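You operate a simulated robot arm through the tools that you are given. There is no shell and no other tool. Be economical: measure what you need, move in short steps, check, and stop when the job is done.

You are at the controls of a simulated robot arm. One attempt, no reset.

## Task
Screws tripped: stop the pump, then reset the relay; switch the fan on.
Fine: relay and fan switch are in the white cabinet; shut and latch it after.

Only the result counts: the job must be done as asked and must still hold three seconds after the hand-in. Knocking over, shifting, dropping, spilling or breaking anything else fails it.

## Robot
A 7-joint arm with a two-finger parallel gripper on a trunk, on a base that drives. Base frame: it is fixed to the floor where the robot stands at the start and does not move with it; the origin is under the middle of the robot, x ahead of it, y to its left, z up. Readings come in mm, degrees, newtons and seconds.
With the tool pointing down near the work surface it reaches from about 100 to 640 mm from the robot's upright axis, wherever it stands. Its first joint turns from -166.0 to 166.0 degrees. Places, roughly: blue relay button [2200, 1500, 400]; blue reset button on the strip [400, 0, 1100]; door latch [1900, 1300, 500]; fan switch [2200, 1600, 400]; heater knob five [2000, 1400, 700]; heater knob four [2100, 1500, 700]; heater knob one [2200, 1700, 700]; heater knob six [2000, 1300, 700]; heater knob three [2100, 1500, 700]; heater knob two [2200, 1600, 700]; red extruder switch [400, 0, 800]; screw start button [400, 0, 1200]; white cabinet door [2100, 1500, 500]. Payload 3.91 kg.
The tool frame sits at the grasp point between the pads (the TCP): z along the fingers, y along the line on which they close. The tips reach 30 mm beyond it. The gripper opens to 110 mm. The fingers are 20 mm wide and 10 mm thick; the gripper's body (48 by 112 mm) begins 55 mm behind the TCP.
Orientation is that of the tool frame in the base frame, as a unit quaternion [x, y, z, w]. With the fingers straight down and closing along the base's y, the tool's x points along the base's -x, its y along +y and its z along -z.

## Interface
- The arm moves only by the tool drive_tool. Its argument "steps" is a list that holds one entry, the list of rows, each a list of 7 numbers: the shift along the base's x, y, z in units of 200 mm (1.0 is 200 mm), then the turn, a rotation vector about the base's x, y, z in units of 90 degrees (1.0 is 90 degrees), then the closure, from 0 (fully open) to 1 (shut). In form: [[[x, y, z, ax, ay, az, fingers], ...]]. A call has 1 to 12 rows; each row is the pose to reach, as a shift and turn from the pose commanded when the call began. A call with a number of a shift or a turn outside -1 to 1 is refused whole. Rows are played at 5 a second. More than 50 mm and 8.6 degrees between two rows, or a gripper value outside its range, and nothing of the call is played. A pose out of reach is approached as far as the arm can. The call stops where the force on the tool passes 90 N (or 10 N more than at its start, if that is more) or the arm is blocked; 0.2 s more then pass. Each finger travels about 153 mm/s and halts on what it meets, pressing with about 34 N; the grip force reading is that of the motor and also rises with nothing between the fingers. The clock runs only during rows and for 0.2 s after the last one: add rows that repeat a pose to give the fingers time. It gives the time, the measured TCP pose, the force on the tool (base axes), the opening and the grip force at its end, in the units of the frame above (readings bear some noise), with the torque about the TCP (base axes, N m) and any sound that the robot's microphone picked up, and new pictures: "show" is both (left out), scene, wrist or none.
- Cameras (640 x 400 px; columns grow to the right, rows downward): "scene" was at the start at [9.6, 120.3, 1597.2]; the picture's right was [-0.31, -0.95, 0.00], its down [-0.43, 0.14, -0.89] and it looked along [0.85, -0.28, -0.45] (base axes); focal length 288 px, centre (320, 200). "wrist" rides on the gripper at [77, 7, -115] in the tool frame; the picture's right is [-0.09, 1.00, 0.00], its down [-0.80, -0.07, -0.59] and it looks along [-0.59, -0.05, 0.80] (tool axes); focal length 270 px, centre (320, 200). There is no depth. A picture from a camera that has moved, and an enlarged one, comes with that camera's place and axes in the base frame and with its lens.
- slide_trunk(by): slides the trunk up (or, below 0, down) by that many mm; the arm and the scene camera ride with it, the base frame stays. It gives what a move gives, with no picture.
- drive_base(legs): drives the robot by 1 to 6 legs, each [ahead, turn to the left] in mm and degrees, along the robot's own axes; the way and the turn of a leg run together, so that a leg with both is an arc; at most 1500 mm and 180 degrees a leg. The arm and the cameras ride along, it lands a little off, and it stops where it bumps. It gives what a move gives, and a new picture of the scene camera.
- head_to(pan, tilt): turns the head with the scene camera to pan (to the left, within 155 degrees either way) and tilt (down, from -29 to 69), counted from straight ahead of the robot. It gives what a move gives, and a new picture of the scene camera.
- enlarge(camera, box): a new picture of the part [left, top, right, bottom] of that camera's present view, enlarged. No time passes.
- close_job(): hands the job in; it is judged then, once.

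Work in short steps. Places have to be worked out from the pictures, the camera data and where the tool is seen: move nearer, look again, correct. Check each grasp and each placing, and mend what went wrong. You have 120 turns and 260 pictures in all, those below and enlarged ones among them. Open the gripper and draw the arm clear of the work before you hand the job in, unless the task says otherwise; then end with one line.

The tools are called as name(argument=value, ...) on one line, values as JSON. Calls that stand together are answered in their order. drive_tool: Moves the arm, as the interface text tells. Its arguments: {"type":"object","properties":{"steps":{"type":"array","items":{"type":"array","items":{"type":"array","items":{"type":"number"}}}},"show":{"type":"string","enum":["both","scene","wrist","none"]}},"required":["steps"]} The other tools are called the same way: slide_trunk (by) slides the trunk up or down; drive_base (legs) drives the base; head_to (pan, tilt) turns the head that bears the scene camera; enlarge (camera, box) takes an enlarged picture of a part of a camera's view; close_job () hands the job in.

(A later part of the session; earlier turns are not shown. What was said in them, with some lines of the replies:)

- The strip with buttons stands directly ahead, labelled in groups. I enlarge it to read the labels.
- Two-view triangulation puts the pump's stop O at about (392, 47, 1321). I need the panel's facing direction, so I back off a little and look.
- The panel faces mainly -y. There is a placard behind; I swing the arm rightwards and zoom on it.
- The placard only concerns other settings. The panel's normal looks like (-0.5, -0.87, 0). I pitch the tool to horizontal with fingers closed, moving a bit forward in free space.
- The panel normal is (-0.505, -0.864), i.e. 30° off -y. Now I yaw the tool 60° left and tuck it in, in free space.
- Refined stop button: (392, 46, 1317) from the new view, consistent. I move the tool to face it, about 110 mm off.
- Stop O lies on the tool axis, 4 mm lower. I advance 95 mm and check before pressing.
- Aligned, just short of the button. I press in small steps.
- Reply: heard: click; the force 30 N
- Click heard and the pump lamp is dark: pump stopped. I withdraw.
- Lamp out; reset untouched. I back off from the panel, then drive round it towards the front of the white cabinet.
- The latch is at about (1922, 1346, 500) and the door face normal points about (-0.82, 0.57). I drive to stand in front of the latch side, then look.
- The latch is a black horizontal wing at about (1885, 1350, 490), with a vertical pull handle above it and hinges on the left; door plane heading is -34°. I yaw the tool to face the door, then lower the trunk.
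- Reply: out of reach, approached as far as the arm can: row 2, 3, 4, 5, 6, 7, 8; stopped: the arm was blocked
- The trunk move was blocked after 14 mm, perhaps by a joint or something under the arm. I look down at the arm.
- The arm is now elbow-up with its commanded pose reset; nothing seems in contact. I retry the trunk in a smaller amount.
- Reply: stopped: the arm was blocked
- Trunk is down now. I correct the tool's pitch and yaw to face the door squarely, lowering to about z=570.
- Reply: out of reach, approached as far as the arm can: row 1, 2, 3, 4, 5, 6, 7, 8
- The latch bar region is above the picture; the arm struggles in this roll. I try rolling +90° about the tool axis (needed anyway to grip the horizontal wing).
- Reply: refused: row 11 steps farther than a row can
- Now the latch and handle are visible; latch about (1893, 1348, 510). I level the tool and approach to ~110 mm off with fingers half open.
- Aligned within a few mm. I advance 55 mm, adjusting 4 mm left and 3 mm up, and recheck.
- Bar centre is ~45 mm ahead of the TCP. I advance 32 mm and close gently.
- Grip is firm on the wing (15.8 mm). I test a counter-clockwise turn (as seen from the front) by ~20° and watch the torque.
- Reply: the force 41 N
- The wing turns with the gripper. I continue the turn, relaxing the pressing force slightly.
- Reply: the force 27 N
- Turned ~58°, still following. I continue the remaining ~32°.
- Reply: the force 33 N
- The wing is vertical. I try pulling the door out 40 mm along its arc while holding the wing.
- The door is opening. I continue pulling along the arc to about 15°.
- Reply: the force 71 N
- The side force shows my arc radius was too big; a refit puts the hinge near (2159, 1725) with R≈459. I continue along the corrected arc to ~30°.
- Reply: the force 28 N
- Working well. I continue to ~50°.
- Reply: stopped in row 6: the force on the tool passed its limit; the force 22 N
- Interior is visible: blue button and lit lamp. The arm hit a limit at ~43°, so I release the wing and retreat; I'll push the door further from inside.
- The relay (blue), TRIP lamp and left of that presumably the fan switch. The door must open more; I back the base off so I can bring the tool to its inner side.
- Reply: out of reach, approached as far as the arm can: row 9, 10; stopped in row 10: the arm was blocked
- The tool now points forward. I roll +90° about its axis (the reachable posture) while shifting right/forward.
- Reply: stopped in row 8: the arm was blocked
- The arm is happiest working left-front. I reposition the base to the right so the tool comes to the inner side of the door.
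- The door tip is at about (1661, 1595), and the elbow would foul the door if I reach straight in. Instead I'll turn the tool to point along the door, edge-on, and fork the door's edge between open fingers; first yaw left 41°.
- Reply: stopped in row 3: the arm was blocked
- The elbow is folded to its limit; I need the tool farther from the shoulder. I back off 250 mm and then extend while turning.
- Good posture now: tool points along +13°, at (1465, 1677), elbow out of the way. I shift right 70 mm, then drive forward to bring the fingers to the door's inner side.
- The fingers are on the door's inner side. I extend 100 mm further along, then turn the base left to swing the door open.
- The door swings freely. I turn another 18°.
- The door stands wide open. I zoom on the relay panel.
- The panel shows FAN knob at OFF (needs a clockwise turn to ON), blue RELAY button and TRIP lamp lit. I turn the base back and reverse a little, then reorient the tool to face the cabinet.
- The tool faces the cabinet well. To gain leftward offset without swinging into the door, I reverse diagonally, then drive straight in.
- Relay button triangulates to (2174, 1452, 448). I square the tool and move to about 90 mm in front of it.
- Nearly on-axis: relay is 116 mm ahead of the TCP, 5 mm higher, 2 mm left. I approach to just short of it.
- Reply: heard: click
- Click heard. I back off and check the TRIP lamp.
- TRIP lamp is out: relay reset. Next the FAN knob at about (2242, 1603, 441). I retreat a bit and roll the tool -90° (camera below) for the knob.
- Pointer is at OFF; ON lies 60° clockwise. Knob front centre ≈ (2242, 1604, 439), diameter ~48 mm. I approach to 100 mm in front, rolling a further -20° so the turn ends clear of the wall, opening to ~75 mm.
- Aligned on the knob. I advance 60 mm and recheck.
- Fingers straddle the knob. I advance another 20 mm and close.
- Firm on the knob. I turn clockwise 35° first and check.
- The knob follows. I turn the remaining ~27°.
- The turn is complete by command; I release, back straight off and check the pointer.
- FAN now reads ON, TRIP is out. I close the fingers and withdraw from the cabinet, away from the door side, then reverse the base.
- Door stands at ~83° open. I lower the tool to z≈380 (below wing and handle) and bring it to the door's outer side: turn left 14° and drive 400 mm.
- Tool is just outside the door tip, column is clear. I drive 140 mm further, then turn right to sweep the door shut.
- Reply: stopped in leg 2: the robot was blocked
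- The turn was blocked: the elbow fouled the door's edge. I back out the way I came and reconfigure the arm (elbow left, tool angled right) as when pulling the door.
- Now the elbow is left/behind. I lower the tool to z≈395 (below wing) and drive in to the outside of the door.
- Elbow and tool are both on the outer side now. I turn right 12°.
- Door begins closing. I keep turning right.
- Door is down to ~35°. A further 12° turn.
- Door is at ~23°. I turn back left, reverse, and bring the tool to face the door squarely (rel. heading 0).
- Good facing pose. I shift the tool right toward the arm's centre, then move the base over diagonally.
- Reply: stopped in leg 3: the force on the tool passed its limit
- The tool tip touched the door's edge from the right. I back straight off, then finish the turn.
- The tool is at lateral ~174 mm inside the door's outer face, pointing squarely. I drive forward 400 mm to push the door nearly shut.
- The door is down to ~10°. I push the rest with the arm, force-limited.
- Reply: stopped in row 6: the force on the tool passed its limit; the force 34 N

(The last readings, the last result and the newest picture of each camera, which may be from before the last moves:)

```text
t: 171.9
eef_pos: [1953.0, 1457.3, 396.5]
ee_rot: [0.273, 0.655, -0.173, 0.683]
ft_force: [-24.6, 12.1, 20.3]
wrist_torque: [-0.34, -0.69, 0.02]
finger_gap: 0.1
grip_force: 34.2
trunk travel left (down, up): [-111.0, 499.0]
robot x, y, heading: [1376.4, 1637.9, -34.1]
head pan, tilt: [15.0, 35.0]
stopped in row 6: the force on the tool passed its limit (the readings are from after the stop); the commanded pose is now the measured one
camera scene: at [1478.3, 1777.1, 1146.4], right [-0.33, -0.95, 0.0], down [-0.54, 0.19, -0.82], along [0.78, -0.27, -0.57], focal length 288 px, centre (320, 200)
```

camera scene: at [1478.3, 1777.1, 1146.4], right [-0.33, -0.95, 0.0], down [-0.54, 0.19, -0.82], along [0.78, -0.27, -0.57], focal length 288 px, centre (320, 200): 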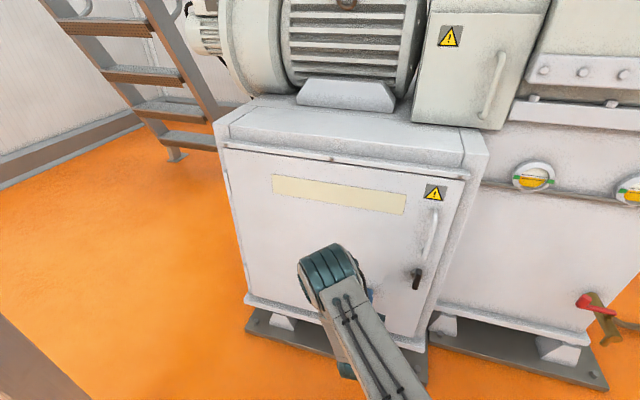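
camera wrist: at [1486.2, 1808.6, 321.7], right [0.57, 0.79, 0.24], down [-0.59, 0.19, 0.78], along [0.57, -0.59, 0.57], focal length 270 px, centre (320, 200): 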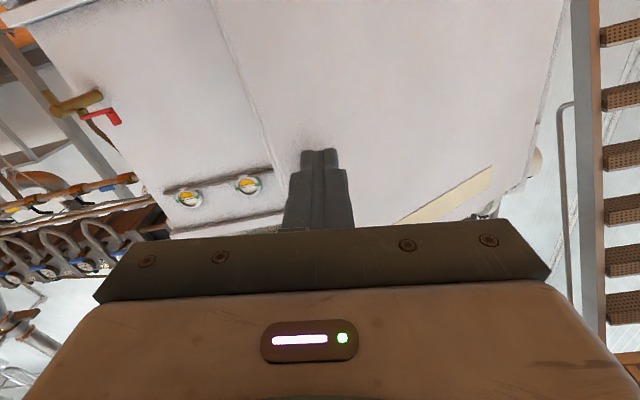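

Door is shut. I retract the tool, and reposition the base to where the latch was worked before.

drive_tool(steps=[[[-0.15, 0.1, 0, 0, 0, 0, 1], [-0.3, 0.2, 0, 0, 0, 0, 1], [-0.45, 0.3, 0, 0, 0, 0, 1], [-0.54, 0.365, 0, 0, 0, 0, 1]]], show="none")

drive_base(legs=[[-300, 0], [0, -20], [325, 0], [0, 20]])

drive_tool(steps=[[[0, 0, 0.15, 0, 0, 0, 0.7], [0, 0, 0.3, 0, 0, 0, 0.5], [0, 0, 0.45, 0, 0, 0, 0.45], [0, 0, 0.58, 0, 0, 0, 0.45], [0, 0, 0.58, 0, 0, 0, 0.45]]], show="wrist")

```text
t: 172.9
eef_pos: [1845.7, 1530.2, 392.1]
ee_rot: [0.274, 0.657, -0.172, 0.681]
ft_force: [0.1, -0.7, -0.2]
wrist_torque: [0.0, 0.01, -0.01]
finger_gap: 0.1
grip_force: 33.4
trunk travel left (down, up): [-111.0, 499.0]
robot x, y, heading: [1377.7, 1637.0, -34.3]
head pan, tilt: [15.0, 35.0]
```

```text
t: 178.8
eef_pos: [1793.7, 1417.1, 392.4]
ee_rot: [0.279, 0.655, -0.178, 0.679]
ft_force: [-0.2, 0.2, -0.1]
wrist_torque: [0.0, 0.01, -0.04]
finger_gap: 0.2
grip_force: 34.1
trunk travel left (down, up): [-111.0, 499.0]
robot x, y, heading: [1328.8, 1533.2, -34.5]
head pan, tilt: [15.0, 35.0]
camera scene: at [1431.9, 1668.8, 1145.8], right [-0.34, -0.94, 0.0], down [-0.54, 0.19, -0.82], along [0.77, -0.28, -0.57], focal length 288 px, centre (320, 200)
```

scene: 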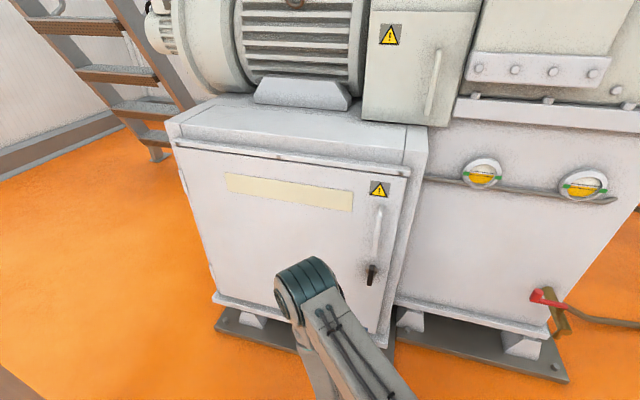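

```text
t: 180.1
eef_pos: [1793.7, 1419.0, 510.9]
ee_rot: [0.278, 0.655, -0.176, 0.68]
ft_force: [-0.2, 0.2, 0.3]
wrist_torque: [-0.03, -0.01, 0.0]
finger_gap: 60.4
grip_force: 0.1
trunk travel left (down, up): [-111.0, 499.0]
robot x, y, heading: [1324.6, 1533.0, -34.7]
head pan, tilt: [15.0, 35.0]
camera wrist: at [1712.7, 1503.9, 438.0], right [0.6, 0.77, 0.23], down [-0.58, 0.21, 0.79], along [0.56, -0.6, 0.57], focal length 270 px, centre (320, 200)
```

wrist: 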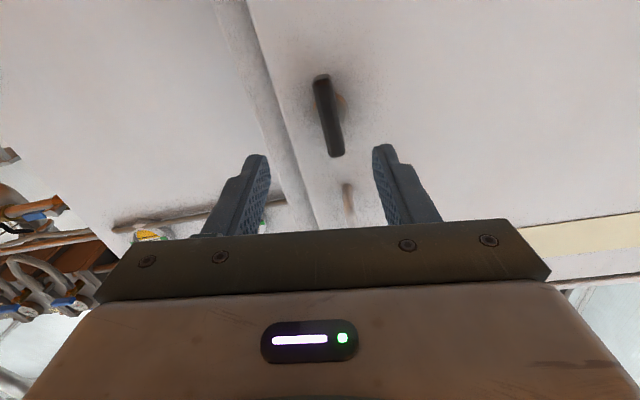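

The wing is upright ahead. I square roll/yaw and advance 45 mm, then recheck.

drive_tool(steps=[[[0.06, -0.04, 0.01, -0.025, 0.019, 0.013, 0.45], [0.12, -0.08, 0.02, -0.05, 0.038, 0.026, 0.45], [0.19, -0.125, 0.02, -0.075, 0.057, 0.038, 0.45], [0.19, -0.125, 0.02, -0.075, 0.057, 0.038, 0.45]]], show="wrist")

```text
t: 181.1
eef_pos: [1831.1, 1393.0, 514.3]
ee_rot: [0.21, 0.682, -0.209, 0.669]
ft_force: [0.0, -0.3, 0.2]
wrist_torque: [0.01, 0.0, -0.02]
finger_gap: 60.7
grip_force: 0.1
trunk travel left (down, up): [-111.0, 499.0]
robot x, y, heading: [1330.5, 1535.5, -35.0]
head pan, tilt: [15.0, 35.0]
camera wrist: at [1739.0, 1464.6, 439.7], right [0.56, 0.82, 0.09], down [-0.52, 0.27, 0.81], along [0.64, -0.5, 0.58], focal length 270 px, centre (320, 200)
```

wrist: 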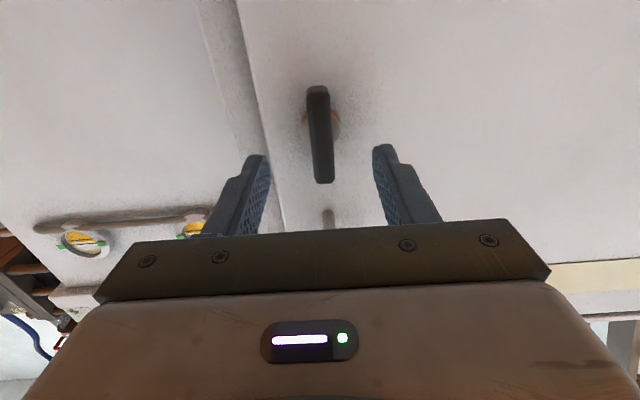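

Centred between the fingers. I advance 48 mm and close on the wing.

drive_tool(steps=[[[0.1, -0.067, 0, 0, 0, 0, 0.45], [0.2, -0.134, 0, 0, 0, 0, 0.45], [0.2, -0.134, 0, 0, 0, 0, 0.7], [0.2, -0.134, 0, 0, 0, 0, 0.9], [0.2, -0.134, 0, 0, 0, 0, 1], [0.2, -0.134, 0, 0, 0, 0, 1]]], show="wrist")

```text
t: 182.4
eef_pos: [1872.1, 1366.1, 515.6]
ee_rot: [0.21, 0.682, -0.207, 0.669]
ft_force: [-8.2, 7.1, -0.5]
wrist_torque: [0.49, 0.47, -1.06]
finger_gap: 16.2
grip_force: 45.5
trunk travel left (down, up): [-111.0, 499.0]
robot x, y, heading: [1325.2, 1533.9, -34.7]
head pan, tilt: [15.0, 35.0]
camera wrist: at [1779.9, 1437.3, 441.6], right [0.56, 0.82, 0.09], down [-0.52, 0.27, 0.81], along [0.64, -0.5, 0.58], focal length 270 px, centre (320, 200)
```

wrist: 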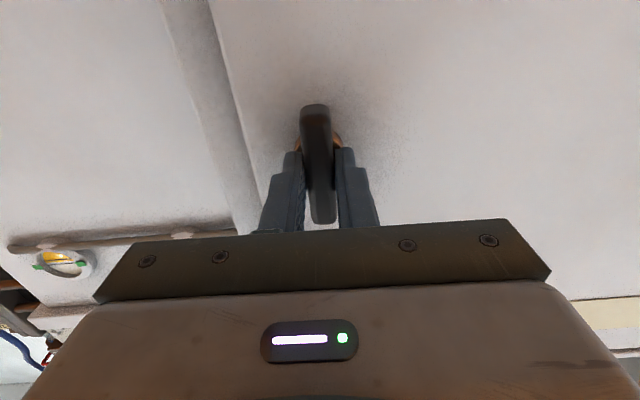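

Gripped. I turn the wing clockwise, first 45°, pressing the door lightly.

drive_tool(steps=[[[0.008, -0.005, 0, 0.066, -0.045, 0, 1], [0.008, -0.005, 0, 0.132, -0.089, 0, 1], [0.008, -0.005, 0, 0.198, -0.134, 0, 1], [0.008, -0.005, 0, 0.264, -0.178, 0, 1], [0.008, -0.005, 0, 0.33, -0.223, 0, 1], [0.008, -0.005, 0, 0.396, -0.268, 0, 1]]], show="wrist")

```text
t: 183.8
eef_pos: [1872.1, 1365.7, 515.4]
ee_rot: [0.441, 0.557, 0.058, 0.702]
ft_force: [-36.6, 21.7, 25.2]
wrist_torque: [-0.25, -0.4, -2.21]
finger_gap: 16.2
grip_force: 44.9
trunk travel left (down, up): [-111.0, 499.0]
robot x, y, heading: [1326.4, 1535.3, -35.0]
head pan, tilt: [15.0, 35.0]
camera wrist: at [1807.9, 1477.6, 465.9], right [0.38, 0.55, 0.74], down [-0.82, -0.17, 0.54], along [0.43, -0.82, 0.39], focal length 270 px, centre (320, 200)
```

wrist: 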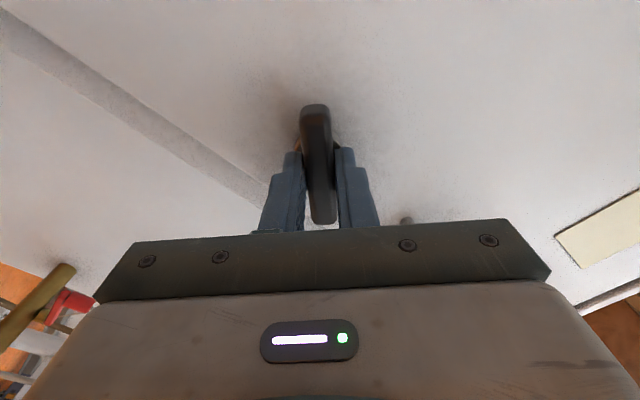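

Follows well. I finish the quarter turn.

drive_tool(steps=[[[0, 0, 0, 0.066, -0.045, 0, 1], [0, 0, 0.004, 0.132, -0.089, 0, 1], [0, 0, 0.008, 0.198, -0.134, 0, 1], [0, 0, 0.008, 0.264, -0.178, 0, 1], [0, 0, 0.008, 0.33, -0.223, 0, 1], [0, 0, 0.008, 0.396, -0.268, 0, 1], [0, 0, 0.008, 0.44, -0.297, 0, 1], [0, 0, 0.008, 0.44, -0.297, 0, 1]]], show="wrist")

```text
t: 185.7
eef_pos: [1873.0, 1365.4, 515.4]
ee_rot: [0.625, 0.333, 0.34, 0.619]
ft_force: [-38.1, 10.9, 9.5]
wrist_torque: [-1.38, -0.56, -0.81]
finger_gap: 16.3
grip_force: 45.4
trunk travel left (down, up): [-111.0, 499.0]
robot x, y, heading: [1328.2, 1535.1, -34.9]
head pan, tilt: [15.0, 35.0]
camera wrist: at [1818.0, 1492.8, 524.0], right [-0.05, -0.09, 0.99], down [-0.94, -0.34, -0.08], along [0.35, -0.94, -0.06], focal length 270 px, centre (320, 200)
```

wrist: 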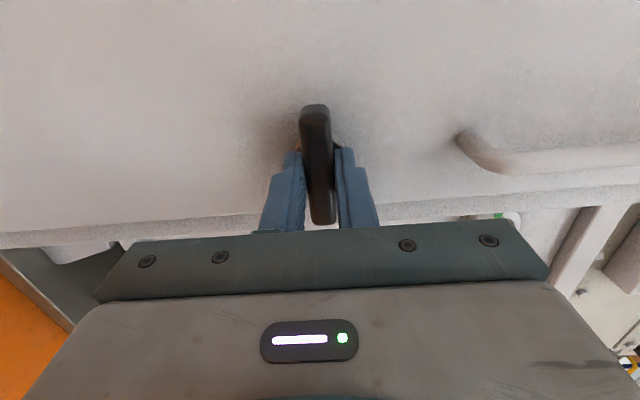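

The wing is back at horizontal. I test by pulling outward 8 mm.

drive_tool(steps=[[[-0.02, 0.013, 0, 0, 0, 0, 1], [-0.04, 0.027, 0, 0, 0, 0, 1], [-0.06, 0.04, 0, 0, 0, 0, 1]]], show="none")

```text
t: 186.4
eef_pos: [1864.1, 1372.0, 515.4]
ee_rot: [0.625, 0.332, 0.341, 0.62]
ft_force: [27.2, -30.7, 13.0]
wrist_torque: [-0.7, -0.14, -0.33]
finger_gap: 16.0
grip_force: 45.3
trunk travel left (down, up): [-111.0, 499.0]
robot x, y, heading: [1327.1, 1530.4, -34.7]
head pan, tilt: [15.0, 35.0]
```

The door resists (~40 N): latched. I release, retreat and look.

drive_tool(steps=[[[0, 0, 0, 0, 0, 0, 0.8], [0, 0, 0, 0, 0, 0, 0.5], [0, 0, 0, 0, 0, 0, 0.45], [-0.1, 0.067, 0, 0, 0, 0, 0.45], [-0.25, 0.168, 0, 0, 0, 0, 0.45], [-0.4, 0.27, 0, 0, 0, 0, 0.45]]], show="wrist")

drive_base(legs=[[-400, 0]])

```text
t: 187.8
eef_pos: [1782.5, 1427.6, 513.3]
ee_rot: [0.625, 0.333, 0.34, 0.619]
ft_force: [0.3, -0.5, -0.2]
wrist_torque: [-0.01, -0.01, 0.03]
finger_gap: 60.5
grip_force: 0.1
trunk travel left (down, up): [-111.0, 499.0]
robot x, y, heading: [1328.6, 1534.0, -35.0]
head pan, tilt: [15.0, 35.0]
camera wrist: at [1728.3, 1555.5, 522.0], right [-0.05, -0.09, 0.99], down [-0.94, -0.34, -0.08], along [0.35, -0.94, -0.06], focal length 270 px, centre (320, 200)
```

wrist: 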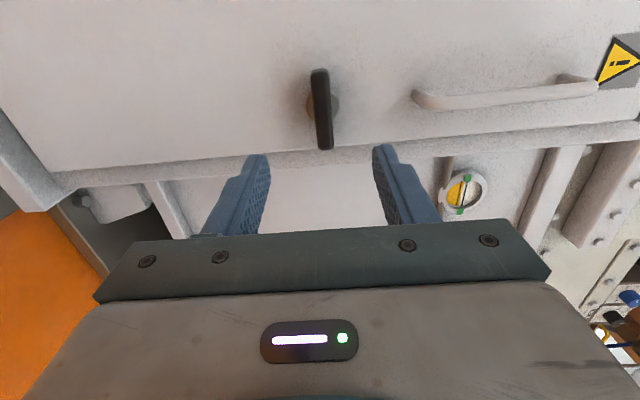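

```text
t: 190.4
eef_pos: [1444.9, 1664.1, 512.5]
ee_rot: [0.626, 0.334, 0.339, 0.618]
ft_force: [0.2, 0.1, 0.0]
wrist_torque: [0.01, 0.05, -0.02]
finger_gap: 60.6
grip_force: 0.0
trunk travel left (down, up): [-111.0, 499.0]
robot x, y, heading: [987.5, 1770.7, -34.9]
head pan, tilt: [15.0, 35.0]
camera scene: at [1094.0, 1904.3, 1145.9], right [-0.34, -0.94, 0.0], down [-0.54, 0.19, -0.82], along [0.77, -0.28, -0.57], focal length 288 px, centre (320, 200)
```

scene: 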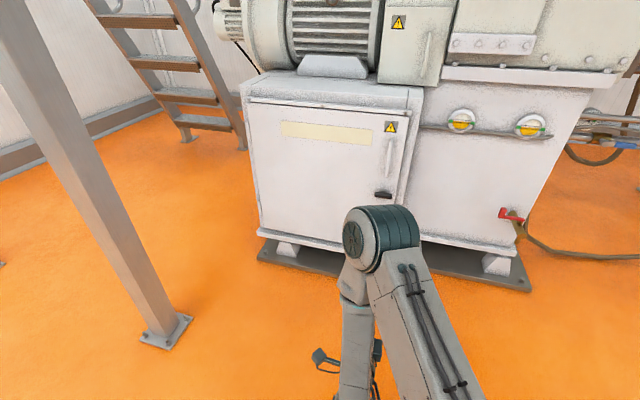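

Door shut, wing horizontal. A last glance at the strip's lamps.

head_to(pan=-74, tilt=5)

enlarge(camera="scene", box=[260, 120, 380, 240])

drive_tool(steps=[[[0, 0, 0, 0, 0, 0, 0.2], [0, 0, 0, 0, 0, 0, 0], [0, 0, 0, 0, 0, 0, 0]]], show="none")

```text
t: 192.0
eef_pos: [1444.9, 1662.9, 512.1]
ee_rot: [0.625, 0.333, 0.34, 0.619]
ft_force: [-0.4, -0.2, 0.3]
wrist_torque: [0.0, 0.0, -0.01]
finger_gap: 60.5
grip_force: 0.0
trunk travel left (down, up): [-111.0, 499.0]
robot x, y, heading: [989.8, 1769.3, -34.9]
head pan, tilt: [-74.0, 5.0]
camera scene: at [981.5, 1847.3, 1194.1], right [-0.95, 0.32, 0.0], down [0.03, 0.08, -1.0], along [-0.32, -0.94, -0.09], focal length 288 px, centre (320, 200)
```

scene: 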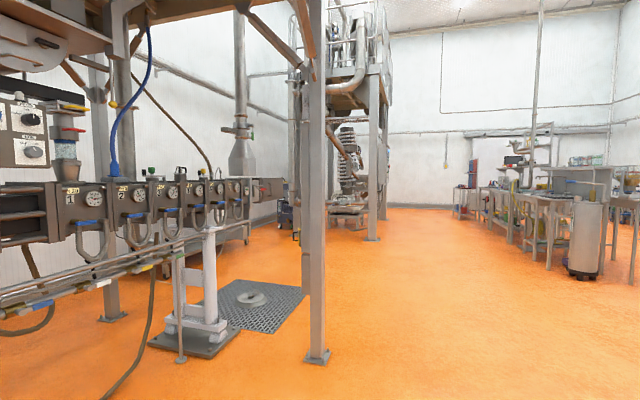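

```text
3.33 times, centred on (320, 180) of scene
camera zoom: at [981.5, 1847.3, 1194.1], right [-0.95, 0.32, 0.0], down [0.03, 0.08, -1.0], along [-0.32, -0.94, -0.09], focal length 959 px, centre (320, 267)
```

zoom: 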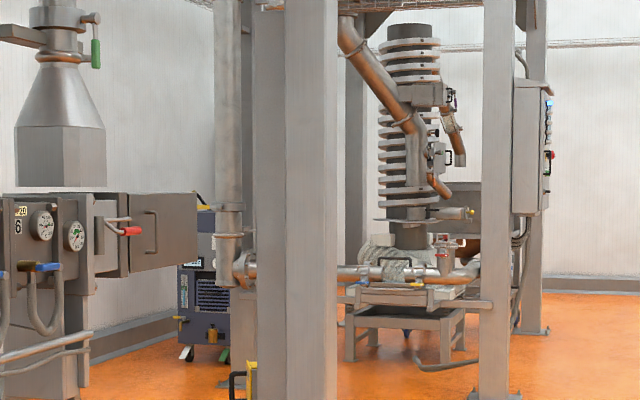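

```text
t: 192.8
eef_pos: [1446.0, 1663.4, 512.2]
ee_rot: [0.626, 0.334, 0.339, 0.618]
ft_force: [-0.3, 0.8, 0.4]
wrist_torque: [0.0, 0.01, 0.02]
finger_gap: 109.7
grip_force: 0.0
trunk travel left (down, up): [-111.0, 499.0]
robot x, y, heading: [987.6, 1769.2, -35.2]
head pan, tilt: [-74.0, 5.0]
```

The strip faces away from here, but its pump lamp was already seen dark. The gripper is open and the arm is clear, so I hand in.

close_job()

```text
The job is handed in.
```

I stopped the pump, reset the relay (TRIP lamp out), turned the fan switch to ON, and shut and latched the white cabinet; I did not re-check the strip's lamps from the final position.
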